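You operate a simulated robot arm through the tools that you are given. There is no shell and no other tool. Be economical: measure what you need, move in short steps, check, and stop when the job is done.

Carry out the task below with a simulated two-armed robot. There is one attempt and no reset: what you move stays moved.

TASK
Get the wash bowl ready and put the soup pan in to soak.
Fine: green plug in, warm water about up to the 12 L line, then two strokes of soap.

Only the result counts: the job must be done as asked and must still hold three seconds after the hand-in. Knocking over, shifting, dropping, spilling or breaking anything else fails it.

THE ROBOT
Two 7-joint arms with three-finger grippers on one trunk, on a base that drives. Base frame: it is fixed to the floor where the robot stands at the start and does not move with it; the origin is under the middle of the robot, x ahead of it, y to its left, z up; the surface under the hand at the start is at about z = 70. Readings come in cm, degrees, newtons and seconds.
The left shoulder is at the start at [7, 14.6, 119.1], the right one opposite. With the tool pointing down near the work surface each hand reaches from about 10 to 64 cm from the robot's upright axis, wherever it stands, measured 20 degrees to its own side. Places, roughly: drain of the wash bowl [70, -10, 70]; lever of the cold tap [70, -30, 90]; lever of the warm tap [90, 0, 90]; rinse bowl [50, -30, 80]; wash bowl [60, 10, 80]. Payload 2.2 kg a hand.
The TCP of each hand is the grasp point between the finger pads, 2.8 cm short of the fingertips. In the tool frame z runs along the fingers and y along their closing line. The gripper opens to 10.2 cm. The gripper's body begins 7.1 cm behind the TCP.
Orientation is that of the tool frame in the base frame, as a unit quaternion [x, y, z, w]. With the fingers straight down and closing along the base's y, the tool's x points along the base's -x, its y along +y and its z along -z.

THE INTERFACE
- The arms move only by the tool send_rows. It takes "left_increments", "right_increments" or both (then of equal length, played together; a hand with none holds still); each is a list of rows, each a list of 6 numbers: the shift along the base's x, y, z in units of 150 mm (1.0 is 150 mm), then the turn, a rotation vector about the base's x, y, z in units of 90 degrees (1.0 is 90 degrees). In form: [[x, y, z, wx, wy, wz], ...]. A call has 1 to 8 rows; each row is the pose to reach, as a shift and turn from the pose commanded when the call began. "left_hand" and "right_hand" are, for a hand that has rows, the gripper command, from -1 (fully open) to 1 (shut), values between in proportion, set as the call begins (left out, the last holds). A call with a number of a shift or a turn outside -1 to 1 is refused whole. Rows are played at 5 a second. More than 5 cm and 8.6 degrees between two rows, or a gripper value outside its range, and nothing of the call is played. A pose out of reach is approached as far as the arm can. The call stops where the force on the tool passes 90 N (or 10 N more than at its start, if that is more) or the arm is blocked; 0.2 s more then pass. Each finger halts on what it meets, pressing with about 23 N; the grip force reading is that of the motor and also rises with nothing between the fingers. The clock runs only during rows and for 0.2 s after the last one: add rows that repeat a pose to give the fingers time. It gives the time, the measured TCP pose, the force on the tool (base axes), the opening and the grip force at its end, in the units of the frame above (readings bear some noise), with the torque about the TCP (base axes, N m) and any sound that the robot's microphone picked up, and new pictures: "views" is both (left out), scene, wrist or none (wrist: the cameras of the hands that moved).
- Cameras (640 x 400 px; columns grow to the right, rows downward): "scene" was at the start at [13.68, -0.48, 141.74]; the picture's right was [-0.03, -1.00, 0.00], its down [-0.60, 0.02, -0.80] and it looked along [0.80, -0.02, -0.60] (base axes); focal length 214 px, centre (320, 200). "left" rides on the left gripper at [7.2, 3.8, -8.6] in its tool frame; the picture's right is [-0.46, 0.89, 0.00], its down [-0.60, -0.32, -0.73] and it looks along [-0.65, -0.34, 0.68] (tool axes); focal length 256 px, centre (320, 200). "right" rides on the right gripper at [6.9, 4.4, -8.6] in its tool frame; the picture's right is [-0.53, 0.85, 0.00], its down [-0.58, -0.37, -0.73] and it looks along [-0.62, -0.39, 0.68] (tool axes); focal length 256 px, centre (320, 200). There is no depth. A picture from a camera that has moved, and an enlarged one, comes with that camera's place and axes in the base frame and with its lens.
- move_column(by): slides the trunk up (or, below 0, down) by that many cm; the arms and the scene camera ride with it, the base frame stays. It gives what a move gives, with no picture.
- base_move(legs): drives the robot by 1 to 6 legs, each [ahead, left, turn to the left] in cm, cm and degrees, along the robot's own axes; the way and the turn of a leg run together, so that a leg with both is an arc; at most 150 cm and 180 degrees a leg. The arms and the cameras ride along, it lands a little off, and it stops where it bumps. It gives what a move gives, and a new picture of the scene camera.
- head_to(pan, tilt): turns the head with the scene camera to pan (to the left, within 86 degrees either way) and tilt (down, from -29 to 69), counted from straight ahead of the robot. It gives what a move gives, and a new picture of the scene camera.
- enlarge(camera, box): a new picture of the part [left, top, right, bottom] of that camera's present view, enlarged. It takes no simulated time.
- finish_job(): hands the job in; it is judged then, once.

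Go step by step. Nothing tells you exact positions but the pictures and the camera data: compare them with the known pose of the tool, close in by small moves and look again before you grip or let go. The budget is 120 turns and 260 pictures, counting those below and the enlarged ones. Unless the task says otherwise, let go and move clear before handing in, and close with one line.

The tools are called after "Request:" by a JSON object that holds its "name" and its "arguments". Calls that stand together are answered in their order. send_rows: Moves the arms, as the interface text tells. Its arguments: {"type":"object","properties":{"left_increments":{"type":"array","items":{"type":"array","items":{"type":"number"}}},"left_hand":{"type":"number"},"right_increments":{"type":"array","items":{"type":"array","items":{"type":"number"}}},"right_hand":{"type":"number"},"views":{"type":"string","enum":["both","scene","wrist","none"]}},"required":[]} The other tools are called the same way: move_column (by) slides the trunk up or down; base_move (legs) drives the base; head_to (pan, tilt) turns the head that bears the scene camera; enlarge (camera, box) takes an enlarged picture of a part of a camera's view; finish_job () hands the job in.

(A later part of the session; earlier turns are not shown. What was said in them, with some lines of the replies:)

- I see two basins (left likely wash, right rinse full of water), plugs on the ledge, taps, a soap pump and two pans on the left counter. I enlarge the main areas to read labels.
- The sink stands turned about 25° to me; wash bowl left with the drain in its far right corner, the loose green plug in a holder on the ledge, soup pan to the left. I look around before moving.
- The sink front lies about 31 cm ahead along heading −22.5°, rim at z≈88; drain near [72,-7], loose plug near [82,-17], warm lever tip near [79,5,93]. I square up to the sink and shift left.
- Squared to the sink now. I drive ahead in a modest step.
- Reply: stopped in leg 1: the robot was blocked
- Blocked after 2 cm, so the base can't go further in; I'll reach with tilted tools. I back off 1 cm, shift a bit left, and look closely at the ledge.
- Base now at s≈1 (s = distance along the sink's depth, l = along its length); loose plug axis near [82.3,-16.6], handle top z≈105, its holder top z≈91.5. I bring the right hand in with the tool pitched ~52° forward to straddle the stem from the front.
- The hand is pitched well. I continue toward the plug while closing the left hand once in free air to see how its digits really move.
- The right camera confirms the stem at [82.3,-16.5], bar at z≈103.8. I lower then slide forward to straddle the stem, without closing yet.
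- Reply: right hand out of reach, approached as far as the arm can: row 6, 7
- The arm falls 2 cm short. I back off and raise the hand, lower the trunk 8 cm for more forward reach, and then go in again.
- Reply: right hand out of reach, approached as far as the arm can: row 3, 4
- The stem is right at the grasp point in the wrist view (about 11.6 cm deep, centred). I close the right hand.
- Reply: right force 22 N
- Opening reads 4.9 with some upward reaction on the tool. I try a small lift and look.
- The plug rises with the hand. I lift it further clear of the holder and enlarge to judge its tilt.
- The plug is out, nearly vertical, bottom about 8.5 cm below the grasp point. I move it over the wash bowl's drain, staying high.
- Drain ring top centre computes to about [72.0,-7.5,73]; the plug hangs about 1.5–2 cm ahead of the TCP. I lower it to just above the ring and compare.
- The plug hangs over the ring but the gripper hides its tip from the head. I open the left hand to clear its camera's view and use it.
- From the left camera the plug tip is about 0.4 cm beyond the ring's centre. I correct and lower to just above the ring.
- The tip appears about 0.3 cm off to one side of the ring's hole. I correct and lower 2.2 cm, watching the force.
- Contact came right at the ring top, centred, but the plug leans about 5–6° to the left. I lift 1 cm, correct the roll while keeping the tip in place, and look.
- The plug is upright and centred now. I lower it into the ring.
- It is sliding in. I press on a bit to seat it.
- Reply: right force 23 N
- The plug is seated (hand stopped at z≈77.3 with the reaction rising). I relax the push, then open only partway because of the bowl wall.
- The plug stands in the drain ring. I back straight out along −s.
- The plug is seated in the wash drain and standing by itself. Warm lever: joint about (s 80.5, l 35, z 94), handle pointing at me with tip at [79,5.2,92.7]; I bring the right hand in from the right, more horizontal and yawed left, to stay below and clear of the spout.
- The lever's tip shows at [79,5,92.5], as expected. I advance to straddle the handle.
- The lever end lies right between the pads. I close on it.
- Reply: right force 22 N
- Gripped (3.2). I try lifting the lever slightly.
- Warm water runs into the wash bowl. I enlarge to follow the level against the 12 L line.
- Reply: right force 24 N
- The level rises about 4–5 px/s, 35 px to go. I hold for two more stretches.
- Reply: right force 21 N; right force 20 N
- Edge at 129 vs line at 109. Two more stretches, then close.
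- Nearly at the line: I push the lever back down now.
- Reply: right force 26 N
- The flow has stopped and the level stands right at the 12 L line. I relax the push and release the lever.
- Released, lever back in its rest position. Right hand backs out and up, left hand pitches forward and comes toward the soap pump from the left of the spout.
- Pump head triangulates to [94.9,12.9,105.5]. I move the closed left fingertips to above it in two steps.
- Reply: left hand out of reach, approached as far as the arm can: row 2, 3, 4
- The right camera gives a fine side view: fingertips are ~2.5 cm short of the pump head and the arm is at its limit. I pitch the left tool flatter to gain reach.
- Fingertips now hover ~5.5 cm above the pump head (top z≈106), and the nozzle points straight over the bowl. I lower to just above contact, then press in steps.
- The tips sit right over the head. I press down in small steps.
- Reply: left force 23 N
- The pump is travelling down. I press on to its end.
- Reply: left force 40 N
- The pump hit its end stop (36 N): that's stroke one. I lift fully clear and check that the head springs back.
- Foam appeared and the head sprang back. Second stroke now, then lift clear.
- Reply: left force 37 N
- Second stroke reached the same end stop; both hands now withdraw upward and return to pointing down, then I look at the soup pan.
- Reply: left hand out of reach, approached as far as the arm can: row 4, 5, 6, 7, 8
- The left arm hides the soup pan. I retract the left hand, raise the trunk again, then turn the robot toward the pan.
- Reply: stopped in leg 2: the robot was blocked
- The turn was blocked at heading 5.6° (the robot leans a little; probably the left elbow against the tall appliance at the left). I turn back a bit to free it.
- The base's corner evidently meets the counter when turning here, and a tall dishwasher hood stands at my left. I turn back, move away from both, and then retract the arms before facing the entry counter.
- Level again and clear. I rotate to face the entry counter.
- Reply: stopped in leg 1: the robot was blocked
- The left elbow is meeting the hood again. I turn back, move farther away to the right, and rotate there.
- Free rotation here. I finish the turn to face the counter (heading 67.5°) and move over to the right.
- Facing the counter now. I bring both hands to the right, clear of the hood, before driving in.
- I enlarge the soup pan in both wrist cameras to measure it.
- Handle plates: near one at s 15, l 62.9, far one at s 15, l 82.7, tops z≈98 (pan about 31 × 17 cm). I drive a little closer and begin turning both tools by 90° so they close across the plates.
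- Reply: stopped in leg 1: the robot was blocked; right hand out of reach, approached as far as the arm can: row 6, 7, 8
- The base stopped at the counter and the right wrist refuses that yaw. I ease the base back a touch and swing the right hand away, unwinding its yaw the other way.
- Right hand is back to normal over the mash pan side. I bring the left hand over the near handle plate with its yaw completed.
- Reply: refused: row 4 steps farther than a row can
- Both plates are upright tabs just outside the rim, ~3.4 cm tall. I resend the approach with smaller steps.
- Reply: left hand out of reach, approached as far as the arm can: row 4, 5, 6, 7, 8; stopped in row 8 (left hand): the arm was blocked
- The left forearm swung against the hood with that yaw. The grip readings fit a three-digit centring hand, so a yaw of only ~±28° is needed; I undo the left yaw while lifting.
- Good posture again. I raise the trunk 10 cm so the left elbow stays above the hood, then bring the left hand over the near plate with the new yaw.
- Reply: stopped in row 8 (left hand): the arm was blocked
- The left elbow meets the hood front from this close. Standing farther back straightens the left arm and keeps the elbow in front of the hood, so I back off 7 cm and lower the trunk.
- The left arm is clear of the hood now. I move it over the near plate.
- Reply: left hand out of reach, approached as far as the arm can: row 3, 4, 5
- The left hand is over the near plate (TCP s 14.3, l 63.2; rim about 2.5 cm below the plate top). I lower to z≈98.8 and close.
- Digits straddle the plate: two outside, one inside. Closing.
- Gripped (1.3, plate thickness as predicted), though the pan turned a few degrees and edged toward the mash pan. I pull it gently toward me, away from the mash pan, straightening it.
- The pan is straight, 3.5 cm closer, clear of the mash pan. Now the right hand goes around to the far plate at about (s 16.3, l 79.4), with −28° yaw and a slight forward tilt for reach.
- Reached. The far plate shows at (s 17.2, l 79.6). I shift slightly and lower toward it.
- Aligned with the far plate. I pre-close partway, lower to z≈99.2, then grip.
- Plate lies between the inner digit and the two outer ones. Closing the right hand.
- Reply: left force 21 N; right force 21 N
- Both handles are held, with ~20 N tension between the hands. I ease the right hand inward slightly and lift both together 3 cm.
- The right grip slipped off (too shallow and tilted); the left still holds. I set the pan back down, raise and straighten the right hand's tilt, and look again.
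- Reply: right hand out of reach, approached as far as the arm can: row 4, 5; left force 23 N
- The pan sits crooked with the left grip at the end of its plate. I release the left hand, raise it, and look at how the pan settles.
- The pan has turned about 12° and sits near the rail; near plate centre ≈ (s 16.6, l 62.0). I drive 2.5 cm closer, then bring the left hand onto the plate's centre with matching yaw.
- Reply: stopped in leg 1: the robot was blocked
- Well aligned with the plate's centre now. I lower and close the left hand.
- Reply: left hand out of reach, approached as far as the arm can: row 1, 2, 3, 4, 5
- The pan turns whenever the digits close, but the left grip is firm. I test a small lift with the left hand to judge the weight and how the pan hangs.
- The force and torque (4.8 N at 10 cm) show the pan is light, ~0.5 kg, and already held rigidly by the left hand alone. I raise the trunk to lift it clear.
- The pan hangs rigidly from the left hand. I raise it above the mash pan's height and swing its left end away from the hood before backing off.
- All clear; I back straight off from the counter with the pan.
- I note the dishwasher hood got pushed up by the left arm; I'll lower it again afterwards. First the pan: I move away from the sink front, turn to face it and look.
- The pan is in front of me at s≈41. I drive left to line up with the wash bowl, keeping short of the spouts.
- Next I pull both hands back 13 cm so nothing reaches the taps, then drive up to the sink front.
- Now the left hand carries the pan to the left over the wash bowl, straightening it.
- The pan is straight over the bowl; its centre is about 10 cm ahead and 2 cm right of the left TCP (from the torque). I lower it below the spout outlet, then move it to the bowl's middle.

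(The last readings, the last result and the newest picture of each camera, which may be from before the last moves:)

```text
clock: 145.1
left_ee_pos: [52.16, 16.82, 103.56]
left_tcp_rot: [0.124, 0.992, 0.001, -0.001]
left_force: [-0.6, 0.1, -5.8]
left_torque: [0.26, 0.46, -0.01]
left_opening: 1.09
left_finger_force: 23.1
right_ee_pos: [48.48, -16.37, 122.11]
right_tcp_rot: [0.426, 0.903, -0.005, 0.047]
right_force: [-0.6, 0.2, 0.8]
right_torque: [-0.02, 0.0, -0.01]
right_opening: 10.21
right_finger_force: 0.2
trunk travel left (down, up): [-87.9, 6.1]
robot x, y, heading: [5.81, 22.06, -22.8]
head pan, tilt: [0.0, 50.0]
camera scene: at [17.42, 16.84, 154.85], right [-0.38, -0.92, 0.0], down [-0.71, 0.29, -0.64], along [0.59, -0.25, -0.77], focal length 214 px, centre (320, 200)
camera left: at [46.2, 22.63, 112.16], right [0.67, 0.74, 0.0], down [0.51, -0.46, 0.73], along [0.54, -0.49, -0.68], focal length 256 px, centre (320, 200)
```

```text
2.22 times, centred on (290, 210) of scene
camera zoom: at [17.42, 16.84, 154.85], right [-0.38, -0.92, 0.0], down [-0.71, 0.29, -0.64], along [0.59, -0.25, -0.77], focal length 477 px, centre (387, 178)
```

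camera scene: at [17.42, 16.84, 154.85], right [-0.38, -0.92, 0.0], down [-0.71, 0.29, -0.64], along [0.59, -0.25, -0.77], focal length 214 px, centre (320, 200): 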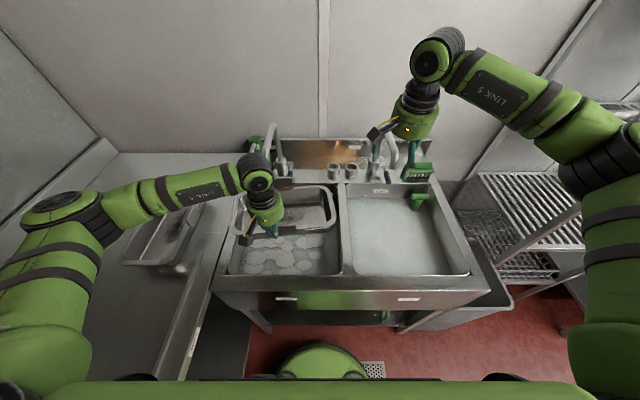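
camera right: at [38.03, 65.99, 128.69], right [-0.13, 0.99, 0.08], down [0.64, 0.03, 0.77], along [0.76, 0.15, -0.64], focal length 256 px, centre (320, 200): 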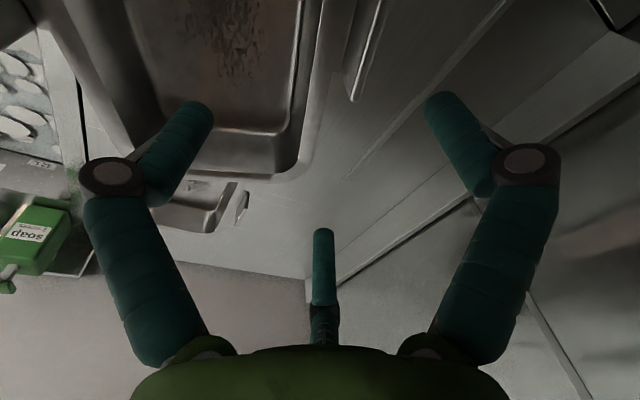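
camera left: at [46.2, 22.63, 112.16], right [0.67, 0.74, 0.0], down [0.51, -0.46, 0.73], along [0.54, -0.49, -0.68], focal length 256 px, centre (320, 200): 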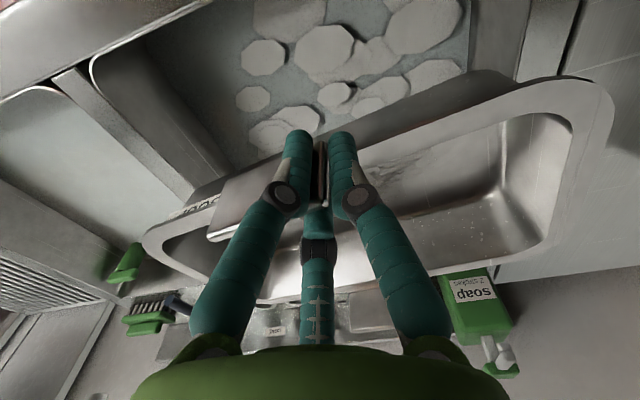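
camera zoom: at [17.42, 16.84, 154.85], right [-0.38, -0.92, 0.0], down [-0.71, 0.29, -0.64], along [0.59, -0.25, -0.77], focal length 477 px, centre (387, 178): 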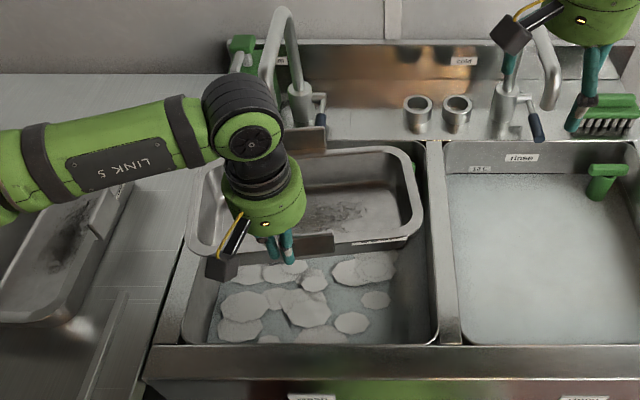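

Pan spans about l 17–47 over the bowl. I lower further, shifting slightly left and forward so the hand's camera clears the front rim.

Request:
{"name": "send_rows", "arguments": {"left_increments": [[0.0, 0.0, -0.2, 0, 0, 0], [0.03, 0.06, -0.4, 0, 0, 0], [0.1, 0.05, -0.5, 0, 0, 0], [0.187, 0.016, -0.6, 0, 0, 0], [0.187, 0.016, -0.75, 0, 0, 0], [0.187, 0.016, -0.9, 0, 0, 0], [0.187, 0.016, -0.9, 0, 0, 0]]}}

Request:
{"name": "enlarge", "arguments": {"camera": "scene", "box": [190, 120, 390, 300]}}

```text
clock: 146.7
left_ee_pos: [55.13, 17.21, 90.25]
left_tcp_rot: [0.123, 0.992, 0.001, 0.002]
left_force: [1.3, 0.7, 0.1]
left_torque: [0.8, -0.42, 0.01]
left_opening: 1.06
left_finger_force: 22.9
right_ee_pos: [48.48, -16.31, 122.08]
right_tcp_rot: [0.427, 0.903, -0.005, 0.048]
right_force: [0.4, 0.8, 0.8]
right_torque: [0.03, -0.04, 0.0]
right_opening: 10.21
right_finger_force: 0.1
trunk travel left (down, up): [-87.9, 6.1]
robot x, y, heading: [5.72, 21.85, -22.3]
head pan, tilt: [0.0, 50.0]
camera scene: at [17.35, 16.81, 154.86], right [-0.38, -0.92, 0.0], down [-0.71, 0.29, -0.64], along [0.59, -0.25, -0.77], focal length 214 px, centre (320, 200)
camera left: at [49.05, 22.93, 98.72], right [0.67, 0.74, 0.0], down [0.51, -0.46, 0.73], along [0.55, -0.49, -0.68], focal length 256 px, centre (320, 200)
```

scene: 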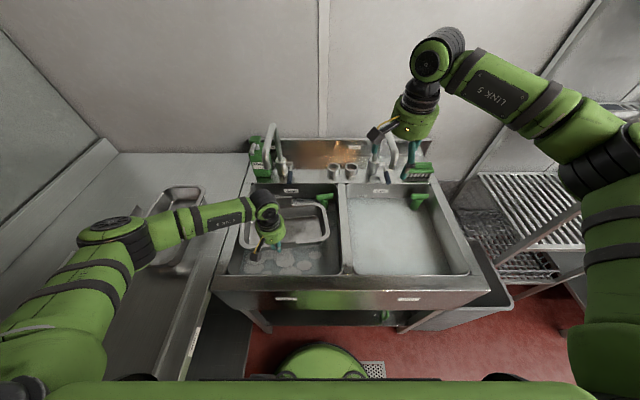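
left: 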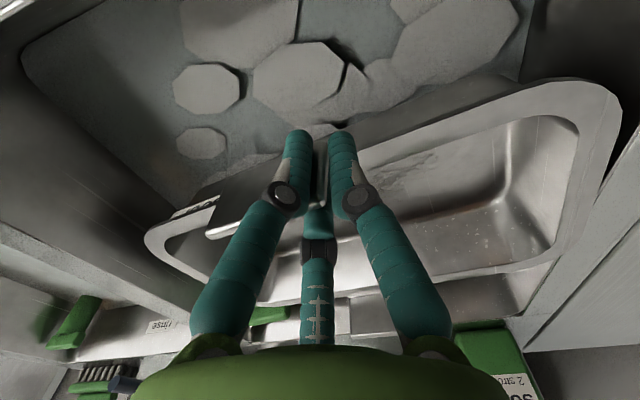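

```text
2.22 times, centred on (290, 210) of scene
camera zoom: at [17.35, 16.81, 154.86], right [-0.38, -0.92, 0.0], down [-0.71, 0.29, -0.64], along [0.59, -0.25, -0.77], focal length 477 px, centre (387, 178)
```

zoom: 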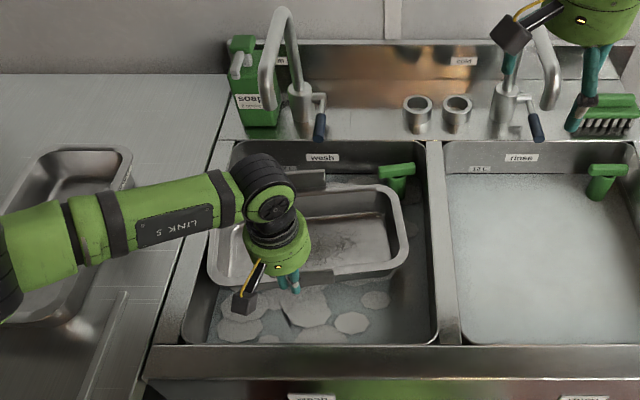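

The left end of the pan has touched the bowl's left edge (contact at l≈52). I lift a little, shift 1.9 cm right, and lower again.

Request:
{"name": "send_rows", "arguments": {"left_increments": [[0, 0, 0.12, 0, 0, 0], [-0.049, -0.117, 0.12, 0, 0, 0], [-0.049, -0.117, 0, 0, 0, 0], [-0.049, -0.117, -0.1, 0, 0, 0], [-0.049, -0.117, -0.2, 0, 0, 0], [-0.049, -0.117, -0.3, 0, 0, 0]], "views": "none"}}

Request:
{"name": "enlarge", "arguments": {"camera": "scene", "box": [190, 120, 390, 300]}}

Request:
{"name": "enlarge", "arguments": {"camera": "left", "box": [0, 0, 640, 400]}}

```text
clock: 148.1
left_ee_pos: [54.35, 15.51, 85.34]
left_tcp_rot: [0.124, 0.992, 0.001, -0.001]
left_force: [-0.2, 0.2, -5.4]
left_torque: [0.27, 0.41, -0.03]
left_opening: 1.1
left_finger_force: 22.9
right_ee_pos: [48.54, -16.25, 122.16]
right_tcp_rot: [0.427, 0.903, -0.006, 0.047]
right_force: [0.4, 0.4, 0.0]
right_torque: [0.04, 0.03, 0.0]
right_opening: 10.19
right_finger_force: 0.1
trunk travel left (down, up): [-87.9, 6.1]
robot x, y, heading: [5.4, 21.93, -22.6]
head pan, tilt: [0.0, 50.0]
```

```text
2.22 times, centred on (290, 210) of scene
camera zoom: at [17.48, 16.79, 154.85], right [-0.38, -0.92, 0.0], down [-0.71, 0.29, -0.64], along [0.59, -0.25, -0.77], focal length 477 px, centre (387, 178)
```

zoom: 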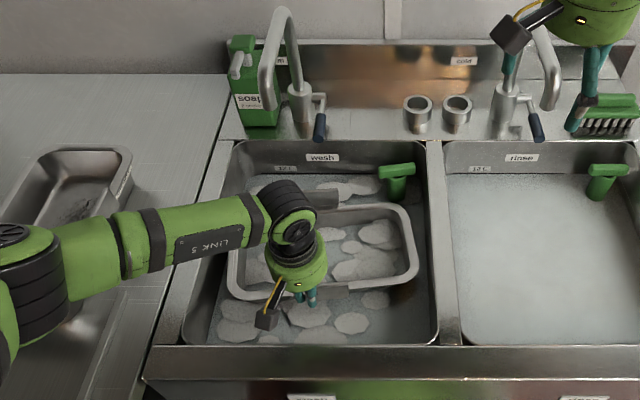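

```text
1.00 times, centred on (320, 200) of left (not enlarged: the box is as wide or as high as the picture)
camera zoom: at [48.33, 21.15, 94.03], right [0.67, 0.74, 0.0], down [0.51, -0.46, 0.73], along [0.54, -0.49, -0.68], focal length 256 px, centre (320, 200)
```

zoom: 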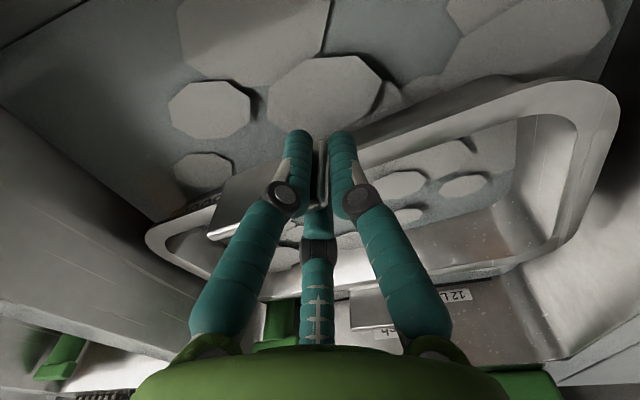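

No buoyancy; it goes in freely. I lower until it touches the bottom.

Request:
{"name": "send_rows", "arguments": {"left_increments": [[0, 0, -0.07, 0, 0, 0], [0, 0, -0.14, 0, 0, 0], [0, 0, -0.21, 0, 0, 0], [0, 0, -0.28, 0, 0, 0], [0, 0, -0.28, 0, 0, 0]], "views": "none"}}

Request:
{"name": "enlarge", "arguments": {"camera": "scene", "box": [190, 120, 390, 300]}}

```text
clock: 149.3
left_ee_pos: [54.26, 15.49, 81.33]
left_tcp_rot: [0.124, 0.992, 0.002, 0.0]
left_force: [0.0, 0.4, -5.1]
left_torque: [0.27, 0.45, -0.01]
left_opening: 1.08
left_finger_force: 22.7
right_ee_pos: [48.54, -16.37, 121.96]
right_tcp_rot: [0.427, 0.903, -0.004, 0.047]
right_force: [-0.2, 0.8, 0.9]
right_torque: [-0.03, 0.01, -0.01]
right_opening: 10.19
right_finger_force: 0.0
trunk travel left (down, up): [-87.9, 6.1]
robot x, y, heading: [5.39, 22.1, -22.6]
head pan, tilt: [0.0, 50.0]
```

```text
2.22 times, centred on (290, 210) of scene
camera zoom: at [17.44, 16.82, 154.85], right [-0.38, -0.92, 0.0], down [-0.71, 0.29, -0.64], along [0.59, -0.25, -0.77], focal length 477 px, centre (387, 178)
```

zoom: 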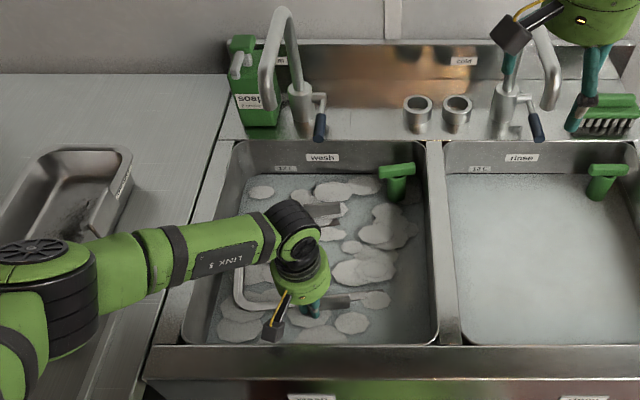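

Request:
{"name": "send_rows", "arguments": {"left_increments": [[0, 0, -0.05, 0, 0, 0], [0, 0, -0.1, 0, 0, 0], [0, 0, -0.15, 0, 0, 0], [0, 0, -0.15, 0, 0, 0]], "views": "wrist"}}

```text
clock: 150.3
left_ee_pos: [54.49, 15.32, 79.67]
left_tcp_rot: [0.122, 0.992, -0.001, 0.003]
left_force: [12.4, 1.8, 40.3]
left_torque: [1.57, 4.5, -0.77]
left_opening: 1.08
left_finger_force: 23.1
right_ee_pos: [48.29, -16.22, 122.29]
right_tcp_rot: [0.427, 0.903, -0.004, 0.049]
right_force: [0.1, -0.2, 0.1]
right_torque: [0.0, -0.01, 0.0]
right_opening: 10.21
right_finger_force: 0.0
trunk travel left (down, up): [-87.9, 6.1]
robot x, y, heading: [5.86, 21.89, -22.7]
head pan, tilt: [0.0, 50.0]
camera left: at [48.42, 21.1, 88.18], right [0.67, 0.74, 0.0], down [0.5, -0.45, 0.73], along [0.55, -0.49, -0.68], focal length 256 px, centre (320, 200)
```

left: 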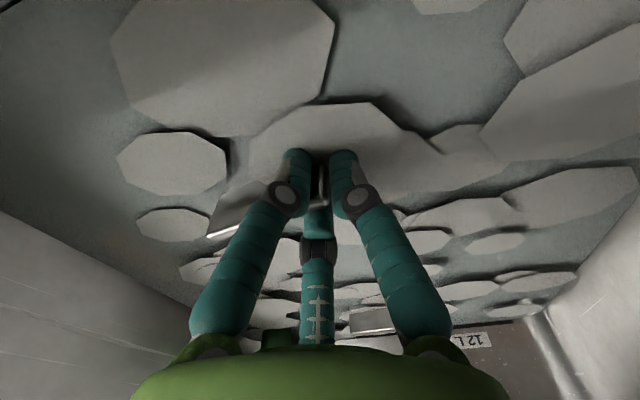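

The hand's camera meets the front rim, so I can't go lower; the pan is within a centimetre or so of the floor. I back up slightly and release it gently.

Request:
{"name": "send_rows", "arguments": {"left_increments": [[0, 0, 0.04, 0, 0, 0], [0.02, -0.008, 0.08, 0, 0, 0], [0.04, -0.016, 0.08, 0, 0, 0], [0.04, -0.016, 0.08, 0, 0, 0]], "views": "none"}}

Request:
{"name": "send_rows", "arguments": {"left_increments": [[0, 0, 0, 0, 0, 0], [0, 0, 0, 0, 0, 0], [0, 0, 0.0, 0, 0, 0]], "left_hand": 0.1, "views": "wrist"}}

Request:
{"name": "enlarge", "arguments": {"camera": "scene", "box": [190, 120, 390, 300]}}

```text
clock: 151.3
left_ee_pos: [54.85, 15.27, 80.13]
left_tcp_rot: [0.124, 0.992, 0.002, -0.001]
left_force: [0.1, 0.7, -4.4]
left_torque: [0.24, 0.46, -0.01]
left_opening: 1.05
left_finger_force: 23.0
right_ee_pos: [48.54, -16.34, 122.05]
right_tcp_rot: [0.427, 0.903, -0.004, 0.046]
right_force: [0.8, 0.9, 1.0]
right_torque: [0.01, 0.02, 0.01]
right_opening: 10.19
right_finger_force: 0.1
trunk travel left (down, up): [-87.9, 6.1]
robot x, y, heading: [5.78, 21.73, -22.8]
head pan, tilt: [0.0, 50.0]
```

```text
clock: 152.1
left_ee_pos: [54.78, 15.18, 80.27]
left_tcp_rot: [0.124, 0.992, 0.001, 0.0]
left_force: [-0.1, 0.6, -0.4]
left_torque: [0.02, -0.01, 0.01]
left_opening: 4.58
left_finger_force: 0.1
right_ee_pos: [48.35, -16.22, 122.12]
right_tcp_rot: [0.427, 0.903, -0.005, 0.048]
right_force: [0.6, -0.2, 0.4]
right_torque: [0.0, 0.02, -0.02]
right_opening: 10.19
right_finger_force: 0.1
trunk travel left (down, up): [-87.9, 6.1]
robot x, y, heading: [5.95, 21.96, -22.4]
head pan, tilt: [0.0, 50.0]
camera left: at [48.82, 20.95, 88.9], right [0.67, 0.74, 0.0], down [0.51, -0.46, 0.73], along [0.54, -0.49, -0.68], focal length 256 px, centre (320, 200)
```

left: 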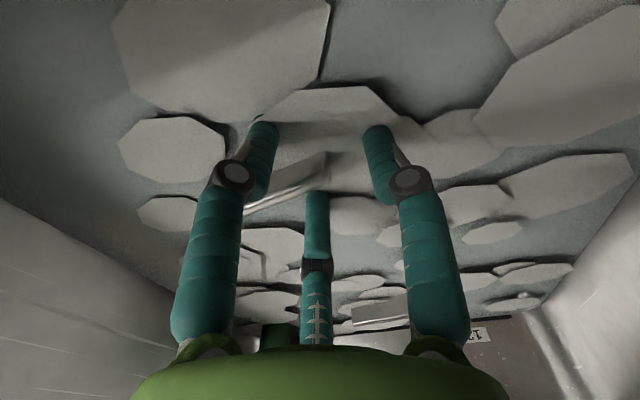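

```text
2.22 times, centred on (290, 210) of scene
camera zoom: at [17.31, 16.86, 154.86], right [-0.38, -0.92, 0.0], down [-0.71, 0.29, -0.64], along [0.59, -0.25, -0.77], focal length 477 px, centre (387, 178)
```

zoom: 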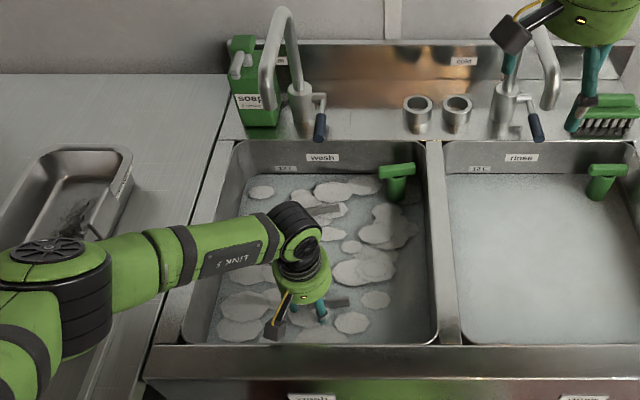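

Released; the pan lies submerged with only its handles showing. I raise the left hand straight up and inspect the bowl.

Request:
{"name": "send_rows", "arguments": {"left_increments": [[0, 0, 0.1, 0, 0, 0], [0, 0, 0.25, 0, 0, 0], [0, 0, 0.5, 0, 0, 0], [0, 0, 0.75, 0, 0, 0], [0, 0, 1.0, 0, 0, 0]], "views": "none"}}

Request:
{"name": "send_rows", "arguments": {"left_increments": [[-0.2, 0.05, 0.2, 0, 0, 0], [-0.4, 0.1, 0.4, 0, 0, 0], [-0.6, 0.15, 0.6, 0, 0, 0], [-0.8, 0.2, 0.8, 0, 0, 0]], "left_hand": -1, "views": "scene"}}

Request:
{"name": "enlarge", "arguments": {"camera": "scene", "box": [190, 120, 390, 300]}}

```text
clock: 153.3
left_ee_pos: [55.02, 15.28, 95.53]
left_tcp_rot: [0.123, 0.992, 0.001, 0.0]
left_force: [-0.1, 0.2, 0.2]
left_torque: [0.01, 0.01, 0.05]
left_opening: 4.59
left_finger_force: 0.1
right_ee_pos: [48.39, -16.25, 122.14]
right_tcp_rot: [0.427, 0.903, -0.006, 0.048]
right_force: [-0.5, -0.5, -0.6]
right_torque: [-0.02, 0.0, 0.01]
right_opening: 10.22
right_finger_force: 0.0
trunk travel left (down, up): [-87.9, 6.1]
robot x, y, heading: [5.83, 21.58, -22.5]
head pan, tilt: [0.0, 50.0]
```

```text
clock: 154.3
left_ee_pos: [42.82, 18.34, 107.49]
left_tcp_rot: [0.123, 0.992, 0.002, 0.001]
left_force: [-0.1, 0.5, 1.1]
left_torque: [-0.01, -0.04, 0.03]
left_opening: 10.19
left_finger_force: 0.1
right_ee_pos: [48.32, -16.16, 122.15]
right_tcp_rot: [0.428, 0.903, -0.005, 0.048]
right_force: [0.6, -0.5, 0.0]
right_torque: [0.01, -0.03, -0.02]
right_opening: 10.21
right_finger_force: 0.0
trunk travel left (down, up): [-87.9, 6.1]
robot x, y, heading: [5.77, 21.91, -22.5]
head pan, tilt: [0.0, 50.0]
camera scene: at [17.21, 16.87, 154.87], right [-0.38, -0.92, 0.0], down [-0.71, 0.29, -0.64], along [0.59, -0.25, -0.77], focal length 214 px, centre (320, 200)
```

scene: 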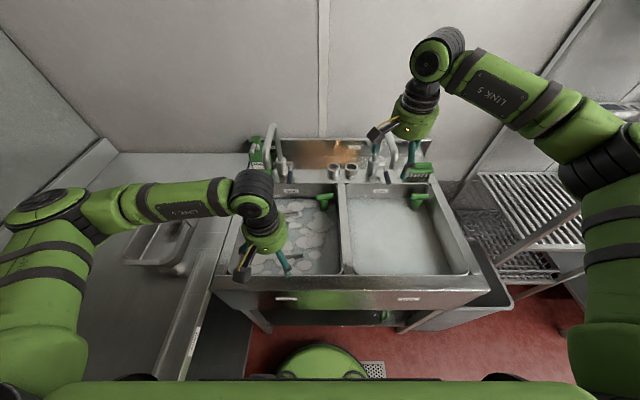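

```text
2.22 times, centred on (290, 210) of scene
camera zoom: at [17.21, 16.87, 154.87], right [-0.38, -0.92, 0.0], down [-0.71, 0.29, -0.64], along [0.59, -0.25, -0.77], focal length 477 px, centre (387, 178)
```

zoom: 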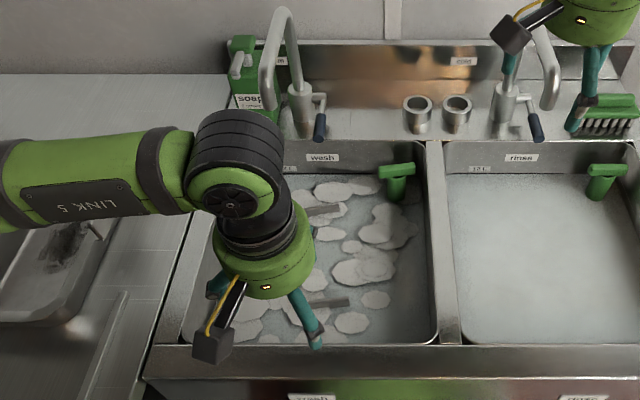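

The pan, plug and foam look right. Now I check the dishwasher hood and the mash pan on the left.

Request:
{"name": "send_rows", "arguments": {"left_increments": [[-0.2, 0.05, 0.2, 0, 0, 0], [-0.4, 0.1, 0.4, 0, 0, 0], [-0.5, 0.12, 0.6, 0, 0, 0]], "views": "none"}}

Request:
{"name": "base_move", "arguments": {"legs": [[-20, -8, 0]]}}

Request:
{"name": "head_to", "arguments": {"pan": 75, "tilt": 35}}

```text
clock: 155.1
left_ee_pos: [35.26, 20.08, 116.53]
left_tcp_rot: [0.123, 0.992, 0.002, 0.0]
left_force: [-0.8, 0.4, 0.5]
left_torque: [-0.02, 0.02, 0.0]
left_opening: 10.2
left_finger_force: 0.1
right_ee_pos: [48.36, -16.29, 122.2]
right_tcp_rot: [0.427, 0.903, -0.005, 0.048]
right_force: [0.2, -0.4, -0.4]
right_torque: [-0.02, -0.01, -0.04]
right_opening: 10.19
right_finger_force: 0.1
trunk travel left (down, up): [-87.9, 6.1]
robot x, y, heading: [5.74, 21.73, -22.6]
head pan, tilt: [0.0, 50.0]
```

```text
clock: 156.7
left_ee_pos: [13.96, 20.53, 116.3]
left_tcp_rot: [0.123, 0.992, 0.002, -0.002]
left_force: [-0.2, -0.2, -0.2]
left_torque: [-0.01, 0.05, -0.04]
left_opening: 10.22
left_finger_force: 0.1
right_ee_pos: [27.17, -15.81, 122.03]
right_tcp_rot: [0.426, 0.904, -0.005, 0.046]
right_force: [-0.4, -0.6, -0.1]
right_torque: [-0.01, 0.05, -0.03]
right_opening: 10.19
right_finger_force: 0.0
trunk travel left (down, up): [-87.9, 6.1]
robot x, y, heading: [-16.11, 22.57, -22.2]
head pan, tilt: [0.0, 50.0]
camera scene: at [-3.91, 17.3, 154.82], right [-0.38, -0.92, 0.0], down [-0.71, 0.29, -0.64], along [0.59, -0.25, -0.77], focal length 214 px, centre (320, 200)
```

scene: 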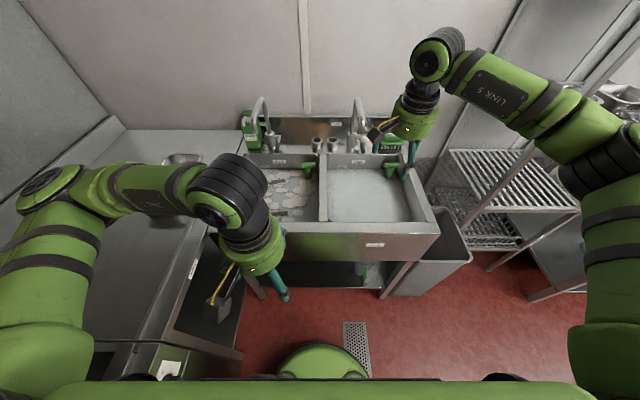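

```text
clock: 158.2
left_ee_pos: [13.67, 20.59, 116.36]
left_tcp_rot: [0.123, 0.992, 0.002, 0.001]
left_force: [-0.9, 0.2, -0.7]
left_torque: [-0.01, 0.01, 0.02]
left_opening: 10.2
left_finger_force: 0.0
right_ee_pos: [26.73, -15.74, 122.15]
right_tcp_rot: [0.426, 0.903, -0.005, 0.047]
right_force: [-0.4, 0.4, 0.2]
right_torque: [-0.03, -0.03, -0.02]
right_opening: 10.2
right_finger_force: 0.0
trunk travel left (down, up): [-87.9, 6.1]
robot x, y, heading: [-15.99, 22.23, -22.6]
head pan, tilt: [75.0, 35.0]
camera scene: at [-6.11, 27.24, 157.04], right [0.79, -0.61, 0.0], down [-0.35, -0.45, -0.82], along [0.5, 0.65, -0.57], focal length 214 px, centre (320, 200)
```

scene: 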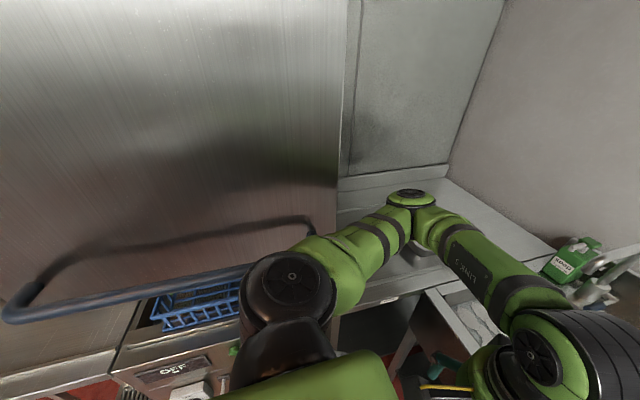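

The hood stands about 17 cm up (bar at z≈126; originally ≈108). I'll put it back: retract the right hand, move away and face it.

Request:
{"name": "send_rows", "arguments": {"right_increments": [[-0.23, 0.09, 0, 0, 0, 0], [-0.46, 0.19, 0, 0, 0, 0], [-0.69, 0.285, 0, 0, 0, 0], [-0.92, 0.38, 0, 0, 0, 0]], "right_hand": 1, "views": "none"}}

Request:
{"name": "base_move", "arguments": {"legs": [[0, -24, 0], [0, 0, 90]]}}

Request:
{"name": "head_to", "arguments": {"pan": 0, "tilt": 30}}

```text
clock: 159.2
left_ee_pos: [13.47, 20.6, 116.54]
left_tcp_rot: [0.124, 0.992, 0.002, 0.0]
left_force: [0.1, 0.5, -0.3]
left_torque: [0.0, -0.07, -0.01]
left_opening: 10.23
left_finger_force: 0.2
right_ee_pos: [12.78, -10.08, 121.97]
right_tcp_rot: [0.426, 0.903, -0.005, 0.047]
right_force: [-0.4, -0.5, -0.4]
right_torque: [0.0, -0.01, 0.01]
right_opening: 0.2
right_finger_force: 23.1
trunk travel left (down, up): [-87.9, 6.1]
robot x, y, heading: [-15.95, 22.51, -22.8]
head pan, tilt: [75.0, 35.0]
```

```text
clock: 164.8
left_ee_pos: [-22.99, 30.48, 116.46]
left_tcp_rot: [-0.613, 0.79, 0.002, -0.001]
left_force: [0.4, -0.6, -0.6]
left_torque: [0.0, 0.0, 0.04]
left_opening: 10.22
left_finger_force: 0.1
right_ee_pos: [7.77, 29.56, 122.03]
right_tcp_rot: [-0.334, 0.941, 0.03, 0.037]
right_force: [0.9, -0.6, 0.2]
right_torque: [-0.01, 0.01, 0.0]
right_opening: 0.22
right_finger_force: 23.6
trunk travel left (down, up): [-87.9, 6.1]
robot x, y, heading: [-25.03, 0.54, 67.1]
head pan, tilt: [75.0, 35.0]
camera scene: at [-30.01, 10.49, 157.04], right [0.61, 0.79, 0.0], down [0.45, -0.35, -0.82], along [-0.65, 0.5, -0.57], focal length 214 px, centre (320, 200)
```

scene: 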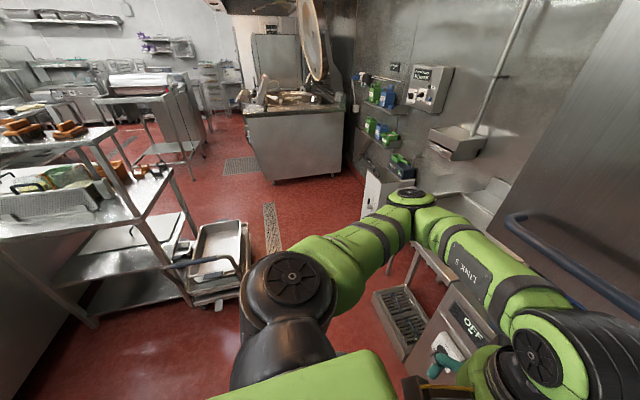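

```text
clock: 166.2
left_ee_pos: [-23.08, 30.45, 116.44]
left_tcp_rot: [-0.614, 0.789, 0.001, -0.001]
left_force: [0.0, -0.7, 0.2]
left_torque: [0.0, -0.04, 0.01]
left_opening: 10.18
left_finger_force: 0.0
right_ee_pos: [7.74, 29.56, 121.95]
right_tcp_rot: [-0.335, 0.941, 0.03, 0.037]
right_force: [0.9, -0.2, 0.0]
right_torque: [0.03, 0.03, -0.02]
right_opening: 0.22
right_finger_force: 22.9
trunk travel left (down, up): [-87.9, 6.1]
robot x, y, heading: [-24.99, 0.89, 67.0]
head pan, tilt: [0.0, 30.0]
camera scene: at [-19.6, 13.46, 157.81], right [0.92, -0.39, 0.0], down [-0.19, -0.46, -0.87], along [0.34, 0.8, -0.5], focal length 214 px, centre (320, 200)
```

scene: 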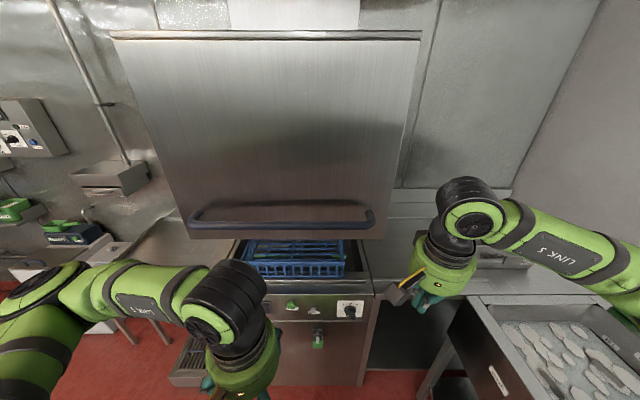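

Hood and bar are plain to see: bar at about l 50, z 125. I move up 8 cm and bring the closed right hand in, fingers pointing forward, above the bar.

Request:
{"name": "base_move", "arguments": {"legs": [[8, 0, 0.5]]}}

Request:
{"name": "send_rows", "arguments": {"right_increments": [[-0.09, 0.05, 0.1, 0.086, -0.036, 0], [-0.19, 0.11, 0.2, 0.173, -0.072, 0], [-0.28, 0.16, 0.3, 0.26, -0.108, 0], [-0.37, 0.22, 0.4, 0.346, -0.143, 0], [-0.47, 0.27, 0.5, 0.433, -0.179, 0], [-0.56, 0.32, 0.6, 0.52, -0.215, 0], [-0.65, 0.38, 0.7, 0.606, -0.251, 0], [-0.75, 0.43, 0.8, 0.693, -0.287, 0]]}}

```text
clock: 167.3
left_ee_pos: [-20.42, 37.16, 116.63]
left_tcp_rot: [-0.615, 0.788, 0.003, 0.0]
left_force: [-0.9, 0.1, -0.6]
left_torque: [0.02, -0.04, 0.04]
left_opening: 10.18
left_finger_force: 0.0
right_ee_pos: [10.23, 36.57, 122.21]
right_tcp_rot: [-0.339, 0.939, 0.032, 0.04]
right_force: [-0.3, -0.4, 0.2]
right_torque: [0.04, 0.0, 0.05]
right_opening: 0.22
right_finger_force: 22.7
trunk travel left (down, up): [-87.9, 6.1]
robot x, y, heading: [-21.95, 8.12, 67.9]
head pan, tilt: [0.0, 30.0]
camera scene: at [-16.96, 20.02, 157.9], right [0.92, -0.38, 0.0], down [-0.19, -0.46, -0.87], along [0.33, 0.8, -0.5], focal length 214 px, centre (320, 200)
```

scene: 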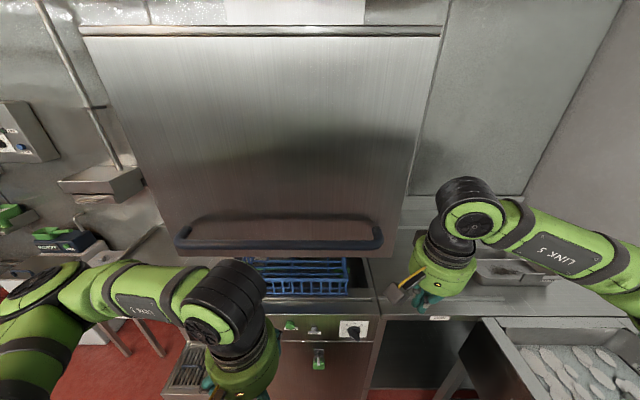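

```text
clock: 169.1
left_ee_pos: [-20.43, 37.7, 116.35]
left_tcp_rot: [-0.615, 0.789, 0.0, -0.001]
left_force: [-0.1, 0.9, 0.6]
left_torque: [-0.01, -0.02, -0.02]
left_opening: 10.2
left_finger_force: 0.0
right_ee_pos: [-1.94, 45.14, 134.63]
right_tcp_rot: [-0.269, 0.757, 0.436, 0.406]
right_force: [-1.1, 0.2, 0.5]
right_torque: [0.05, -0.01, -0.02]
right_opening: 0.22
right_finger_force: 23.2
right hand out of reach, approached as far as the arm can: row 5, 6, 7, 8
trunk travel left (down, up): [-87.9, 6.1]
robot x, y, heading: [-21.84, 7.89, 67.7]
head pan, tilt: [0.0, 30.0]
camera scene: at [-16.94, 20.71, 157.82], right [0.93, -0.38, 0.0], down [-0.19, -0.46, -0.87], along [0.33, 0.8, -0.5], focal length 214 px, centre (320, 200)
camera right: at [-12.18, 39.28, 133.31], right [-0.36, 0.43, 0.83], down [0.3, -0.78, 0.54], along [0.88, 0.45, 0.15], focal length 256 px, centre (320, 200)
```

scene: 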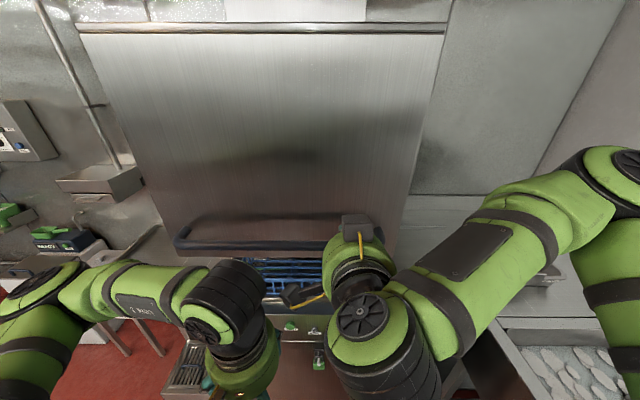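
right: 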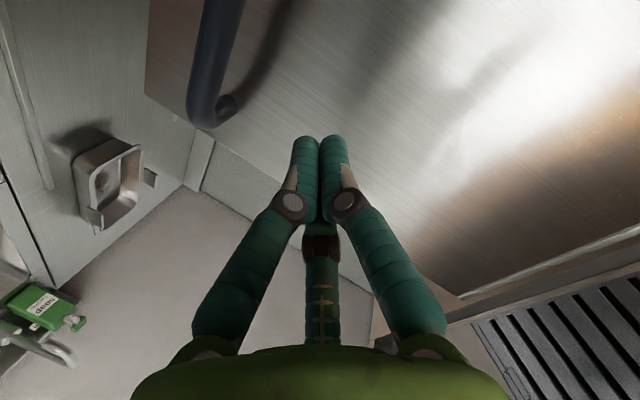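

Fingers point forward over the bar; the bar is at l≈53, z≈123. I advance over it and start pressing down.

Request:
{"name": "send_rows", "arguments": {"right_increments": [[0.09, 0.23, 0, 0, 0, 0], [0.19, 0.46, 0, 0, 0, 0], [0.28, 0.68, 0, 0, 0, 0], [0.28, 0.68, -0.2, 0, 0, 0], [0.28, 0.68, -0.4, 0, 0, 0], [0.28, 0.68, -0.6, 0, 0, 0], [0.28, 0.68, -0.75, 0, 0, 0]]}}

```text
clock: 170.7
left_ee_pos: [-20.16, 37.84, 116.37]
left_tcp_rot: [-0.615, 0.788, 0.002, -0.001]
left_force: [0.7, 0.0, -0.5]
left_torque: [-0.02, -0.01, -0.02]
left_opening: 10.19
left_finger_force: 0.0
right_ee_pos: [2.48, 55.68, 123.04]
right_tcp_rot: [-0.271, 0.758, 0.433, 0.404]
right_force: [-0.3, 0.1, -0.3]
right_torque: [0.0, 0.02, 0.0]
right_opening: 0.18
right_finger_force: 23.4
trunk travel left (down, up): [-87.9, 6.1]
robot x, y, heading: [-22.05, 7.83, 67.8]
head pan, tilt: [0.0, 30.0]
camera scene: at [-16.58, 20.97, 157.78], right [0.93, -0.38, 0.0], down [-0.19, -0.46, -0.87], along [0.33, 0.8, -0.5], focal length 214 px, centre (320, 200)
camera right: at [-7.63, 49.74, 121.61], right [-0.36, 0.44, 0.82], down [0.31, -0.78, 0.55], along [0.88, 0.45, 0.15], focal length 256 px, centre (320, 200)
```

scene: 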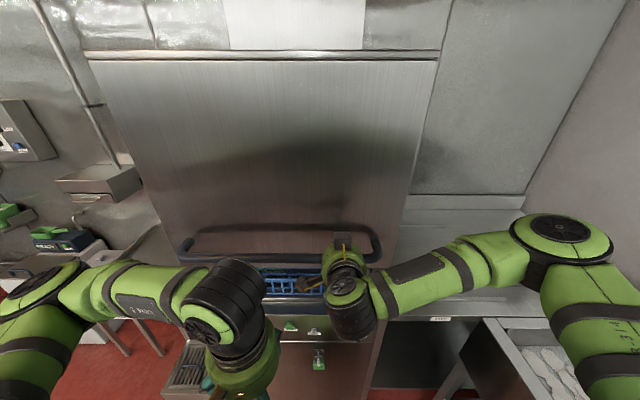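
right: 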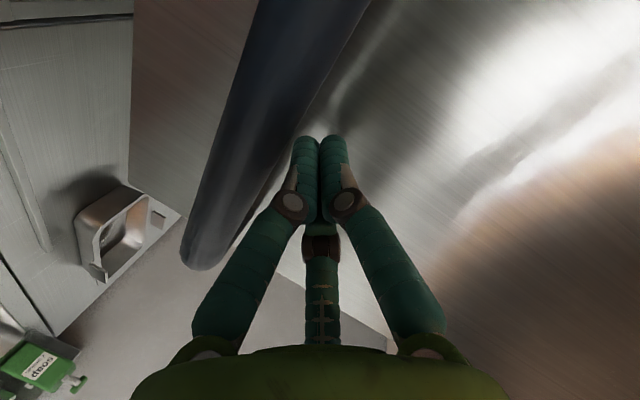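

The hood follows down with hardly any force. I continue pressing.

Request:
{"name": "send_rows", "arguments": {"right_increments": [[0, 0, -0.12, 0, 0, 0], [0, 0, -0.24, 0, 0, 0], [0, 0, -0.36, 0, 0, 0], [0, 0, -0.48, 0, 0, 0], [0, 0, -0.6, 0, 0, 0], [0, 0, -0.72, 0, 0, 0], [0, 0, -0.84, 0, 0, 0], [0, 0, -0.95, 0, 0, 0]], "views": "scene"}}

```text
clock: 172.5
left_ee_pos: [-20.26, 37.72, 116.42]
left_tcp_rot: [-0.616, 0.788, 0.0, -0.001]
left_force: [-0.7, 0.0, 0.4]
left_torque: [0.02, 0.01, -0.03]
left_opening: 10.2
left_finger_force: 0.1
right_ee_pos: [2.35, 55.37, 108.95]
right_tcp_rot: [-0.27, 0.759, 0.434, 0.404]
right_force: [0.0, -0.3, 1.0]
right_torque: [0.0, 0.0, 0.03]
right_opening: 0.2
right_finger_force: 23.1
trunk travel left (down, up): [-87.9, 6.1]
robot x, y, heading: [-22.02, 8.32, 67.7]
head pan, tilt: [0.0, 30.0]
camera scene: at [-16.71, 20.8, 157.8], right [0.93, -0.38, 0.0], down [-0.19, -0.46, -0.87], along [0.33, 0.8, -0.5], focal length 214 px, centre (320, 200)
```

scene: 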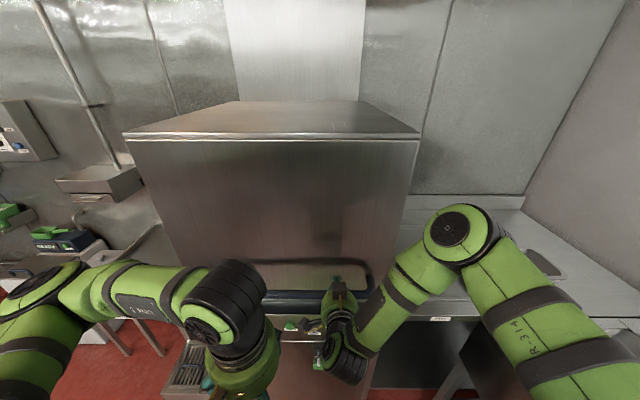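

Nearly closed. I press until it meets its stop.

Request:
{"name": "send_rows", "arguments": {"right_increments": [[0, 0, -0.08, 0, 0, 0], [0, 0, -0.16, 0, 0, 0], [0, 0, -0.24, 0, 0, 0], [0, 0, -0.32, 0, 0, 0], [0, 0, -0.4, 0, 0, 0]], "views": "scene"}}

```text
clock: 173.7
left_ee_pos: [-20.36, 37.8, 116.39]
left_tcp_rot: [-0.616, 0.788, 0.001, -0.001]
left_force: [0.4, 0.0, -0.6]
left_torque: [-0.03, 0.02, 0.04]
left_opening: 10.2
left_finger_force: 0.1
right_ee_pos: [1.19, 55.74, 104.08]
right_tcp_rot: [-0.269, 0.76, 0.432, 0.405]
right_force: [0.1, 0.0, -0.6]
right_torque: [-0.02, 0.03, -0.01]
right_opening: 0.23
right_finger_force: 23.2
right hand out of reach, approached as far as the arm can: row 3, 4, 5
trunk travel left (down, up): [-87.9, 6.1]
robot x, y, heading: [-21.88, 8.05, 67.7]
head pan, tilt: [0.0, 30.0]
camera scene: at [-16.71, 20.81, 157.8], right [0.93, -0.38, 0.0], down [-0.19, -0.46, -0.87], along [0.33, 0.8, -0.5], focal length 214 px, centre (320, 200)
```

scene: 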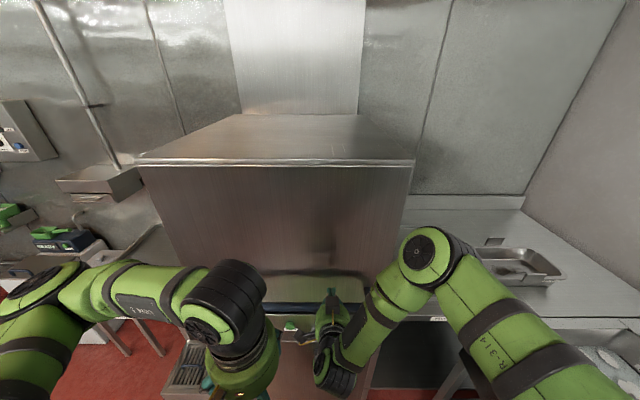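

About 2 cm remain by comparison with the original hood top; I lower the trunk to press on.

Request:
{"name": "move_column", "arguments": {"by": -5}}

Request:
{"name": "enlarge", "arguments": {"camera": "scene", "box": [120, 90, 440, 370]}}

```text
clock: 174.5
left_ee_pos: [-20.52, 37.45, 111.65]
left_tcp_rot: [-0.616, 0.788, 0.002, 0.001]
left_force: [-0.3, 1.0, -0.8]
left_torque: [-0.1, 0.04, 0.0]
left_opening: 10.22
left_finger_force: 0.0
right_ee_pos: [1.52, 56.66, 102.36]
right_tcp_rot: [-0.251, 0.737, 0.46, 0.427]
right_force: [-5.7, -18.1, 36.2]
right_torque: [-0.97, 0.4, 0.0]
right_opening: 0.21
right_finger_force: 23.1
trunk travel left (down, up): [-83.1, 10.9]
robot x, y, heading: [-21.92, 7.56, 67.9]
head pan, tilt: [0.0, 30.0]
stopped: the force on the tool passed its limit at 95 N (the readings are from after the stop); the commanded pose is now the measured one
```

```text
1.43 times, centred on (280, 230) of scene
camera zoom: at [-16.87, 20.2, 153.08], right [0.92, -0.38, 0.0], down [-0.19, -0.46, -0.87], along [0.33, 0.8, -0.5], focal length 306 px, centre (377, 157)
```

zoom: 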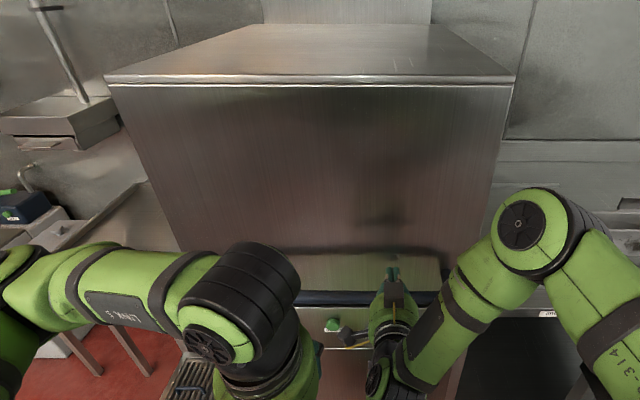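

The hood is shut at its stop. I lift the right hand off the bar and withdraw, then back away and take a last look at the bowl.

Request:
{"name": "send_rows", "arguments": {"right_increments": [[0, 0, 0.1, 0, 0, 0], [0, 0, 0.25, 0, 0, 0], [-0.1, -0.22, 0.4, 0, 0, 0], [-0.2, -0.45, 0.5, 0, 0, 0], [-0.3, -0.68, 0.6, 0, 0, 0], [-0.38, -0.9, 0.7, 0, 0, 0]], "views": "none"}}

Request:
{"name": "base_move", "arguments": {"legs": [[-14, 0, 0]]}}

Request:
{"name": "head_to", "arguments": {"pan": -50, "tilt": 38}}

Request:
{"name": "enlarge", "arguments": {"camera": "scene", "box": [160, 80, 500, 300]}}

```text
clock: 175.9
left_ee_pos: [-20.58, 37.48, 111.85]
left_tcp_rot: [-0.616, 0.788, 0.0, 0.0]
left_force: [-0.7, -0.4, -0.5]
left_torque: [0.04, -0.03, 0.0]
left_opening: 10.2
left_finger_force: 0.0
right_ee_pos: [-4.19, 43.25, 112.11]
right_tcp_rot: [-0.255, 0.741, 0.452, 0.426]
right_force: [-0.2, 0.2, -0.9]
right_torque: [-0.02, 0.0, 0.01]
right_opening: 0.23
right_finger_force: 22.7
trunk travel left (down, up): [-83.1, 10.9]
robot x, y, heading: [-22.16, 7.95, 67.8]
head pan, tilt: [0.0, 30.0]
```

```text
clock: 177.3
left_ee_pos: [-25.44, 24.98, 111.7]
left_tcp_rot: [-0.616, 0.787, 0.0, -0.003]
left_force: [0.3, -0.1, -0.4]
left_torque: [-0.02, 0.03, 0.02]
left_opening: 10.2
left_finger_force: 0.0
right_ee_pos: [-9.22, 31.0, 111.99]
right_tcp_rot: [-0.256, 0.743, 0.452, 0.423]
right_force: [-0.4, -0.2, -0.2]
right_torque: [-0.06, 0.01, -0.02]
right_opening: 0.21
right_finger_force: 23.1
trunk travel left (down, up): [-83.1, 10.9]
robot x, y, heading: [-27.21, -4.68, 67.6]
head pan, tilt: [0.0, 30.0]
camera scene: at [-21.83, 8.22, 153.03], right [0.93, -0.38, 0.0], down [-0.19, -0.46, -0.86], along [0.33, 0.8, -0.5], focal length 214 px, centre (320, 200)
```

scene: 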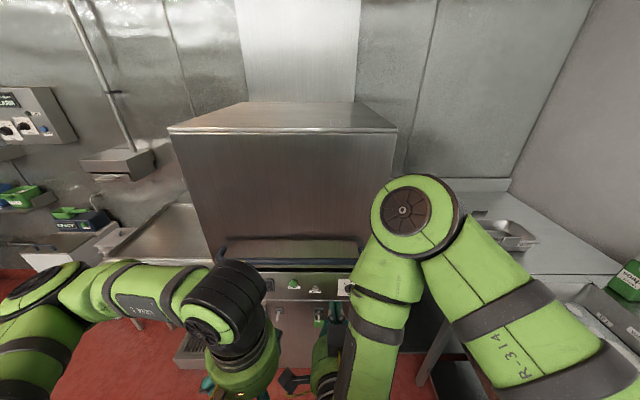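

```text
clock: 178.4
left_ee_pos: [-25.41, 24.8, 111.67]
left_tcp_rot: [-0.616, 0.787, 0.001, -0.002]
left_force: [0.5, -0.7, 0.4]
left_torque: [0.0, 0.01, 0.01]
left_opening: 10.2
left_finger_force: 0.0
right_ee_pos: [-9.24, 30.69, 112.03]
right_tcp_rot: [-0.254, 0.743, 0.452, 0.423]
right_force: [-0.6, 0.5, 0.6]
right_torque: [0.0, 0.02, 0.02]
right_opening: 0.23
right_finger_force: 22.7
trunk travel left (down, up): [-83.1, 10.9]
robot x, y, heading: [-26.78, -4.72, 67.8]
head pan, tilt: [-50.0, 38.0]
camera scene: at [-17.15, 2.21, 151.83], right [0.31, -0.95, 0.0], down [-0.59, -0.19, -0.79], along [0.75, 0.24, -0.62], focal length 214 px, centre (320, 200)
```

scene: 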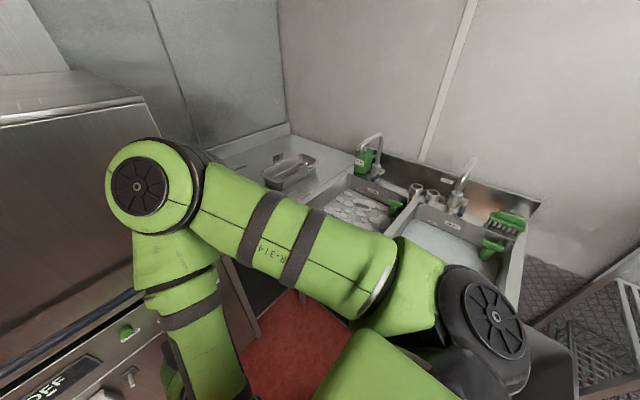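

```text
1.82 times, centred on (330, 190) of scene
camera zoom: at [-17.15, 2.21, 151.83], right [0.31, -0.95, 0.0], down [-0.59, -0.19, -0.79], along [0.75, 0.24, -0.62], focal length 390 px, centre (302, 218)
```

zoom: 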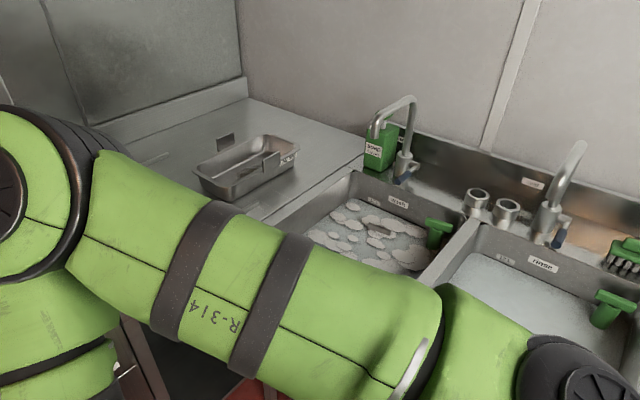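

Everything is in place: plug in the drain, warm water at the 12 L line, the tap off, foam on top, and the soup pan lying in the wash bowl. The mash pan is where it was and the hood is closed again, so I hand in.

Request:
{"name": "finish_job", "arguments": {}}

```text
The job is handed in.
```

I handed the job in: the green plug is in the wash bowl drain, warm water stands at about the 12 L line, the soap pump had two full strokes, and the soup pan is soaking. My left arm pushed the dishwasher hood up along the way; I pressed it shut again, but it did get moved.
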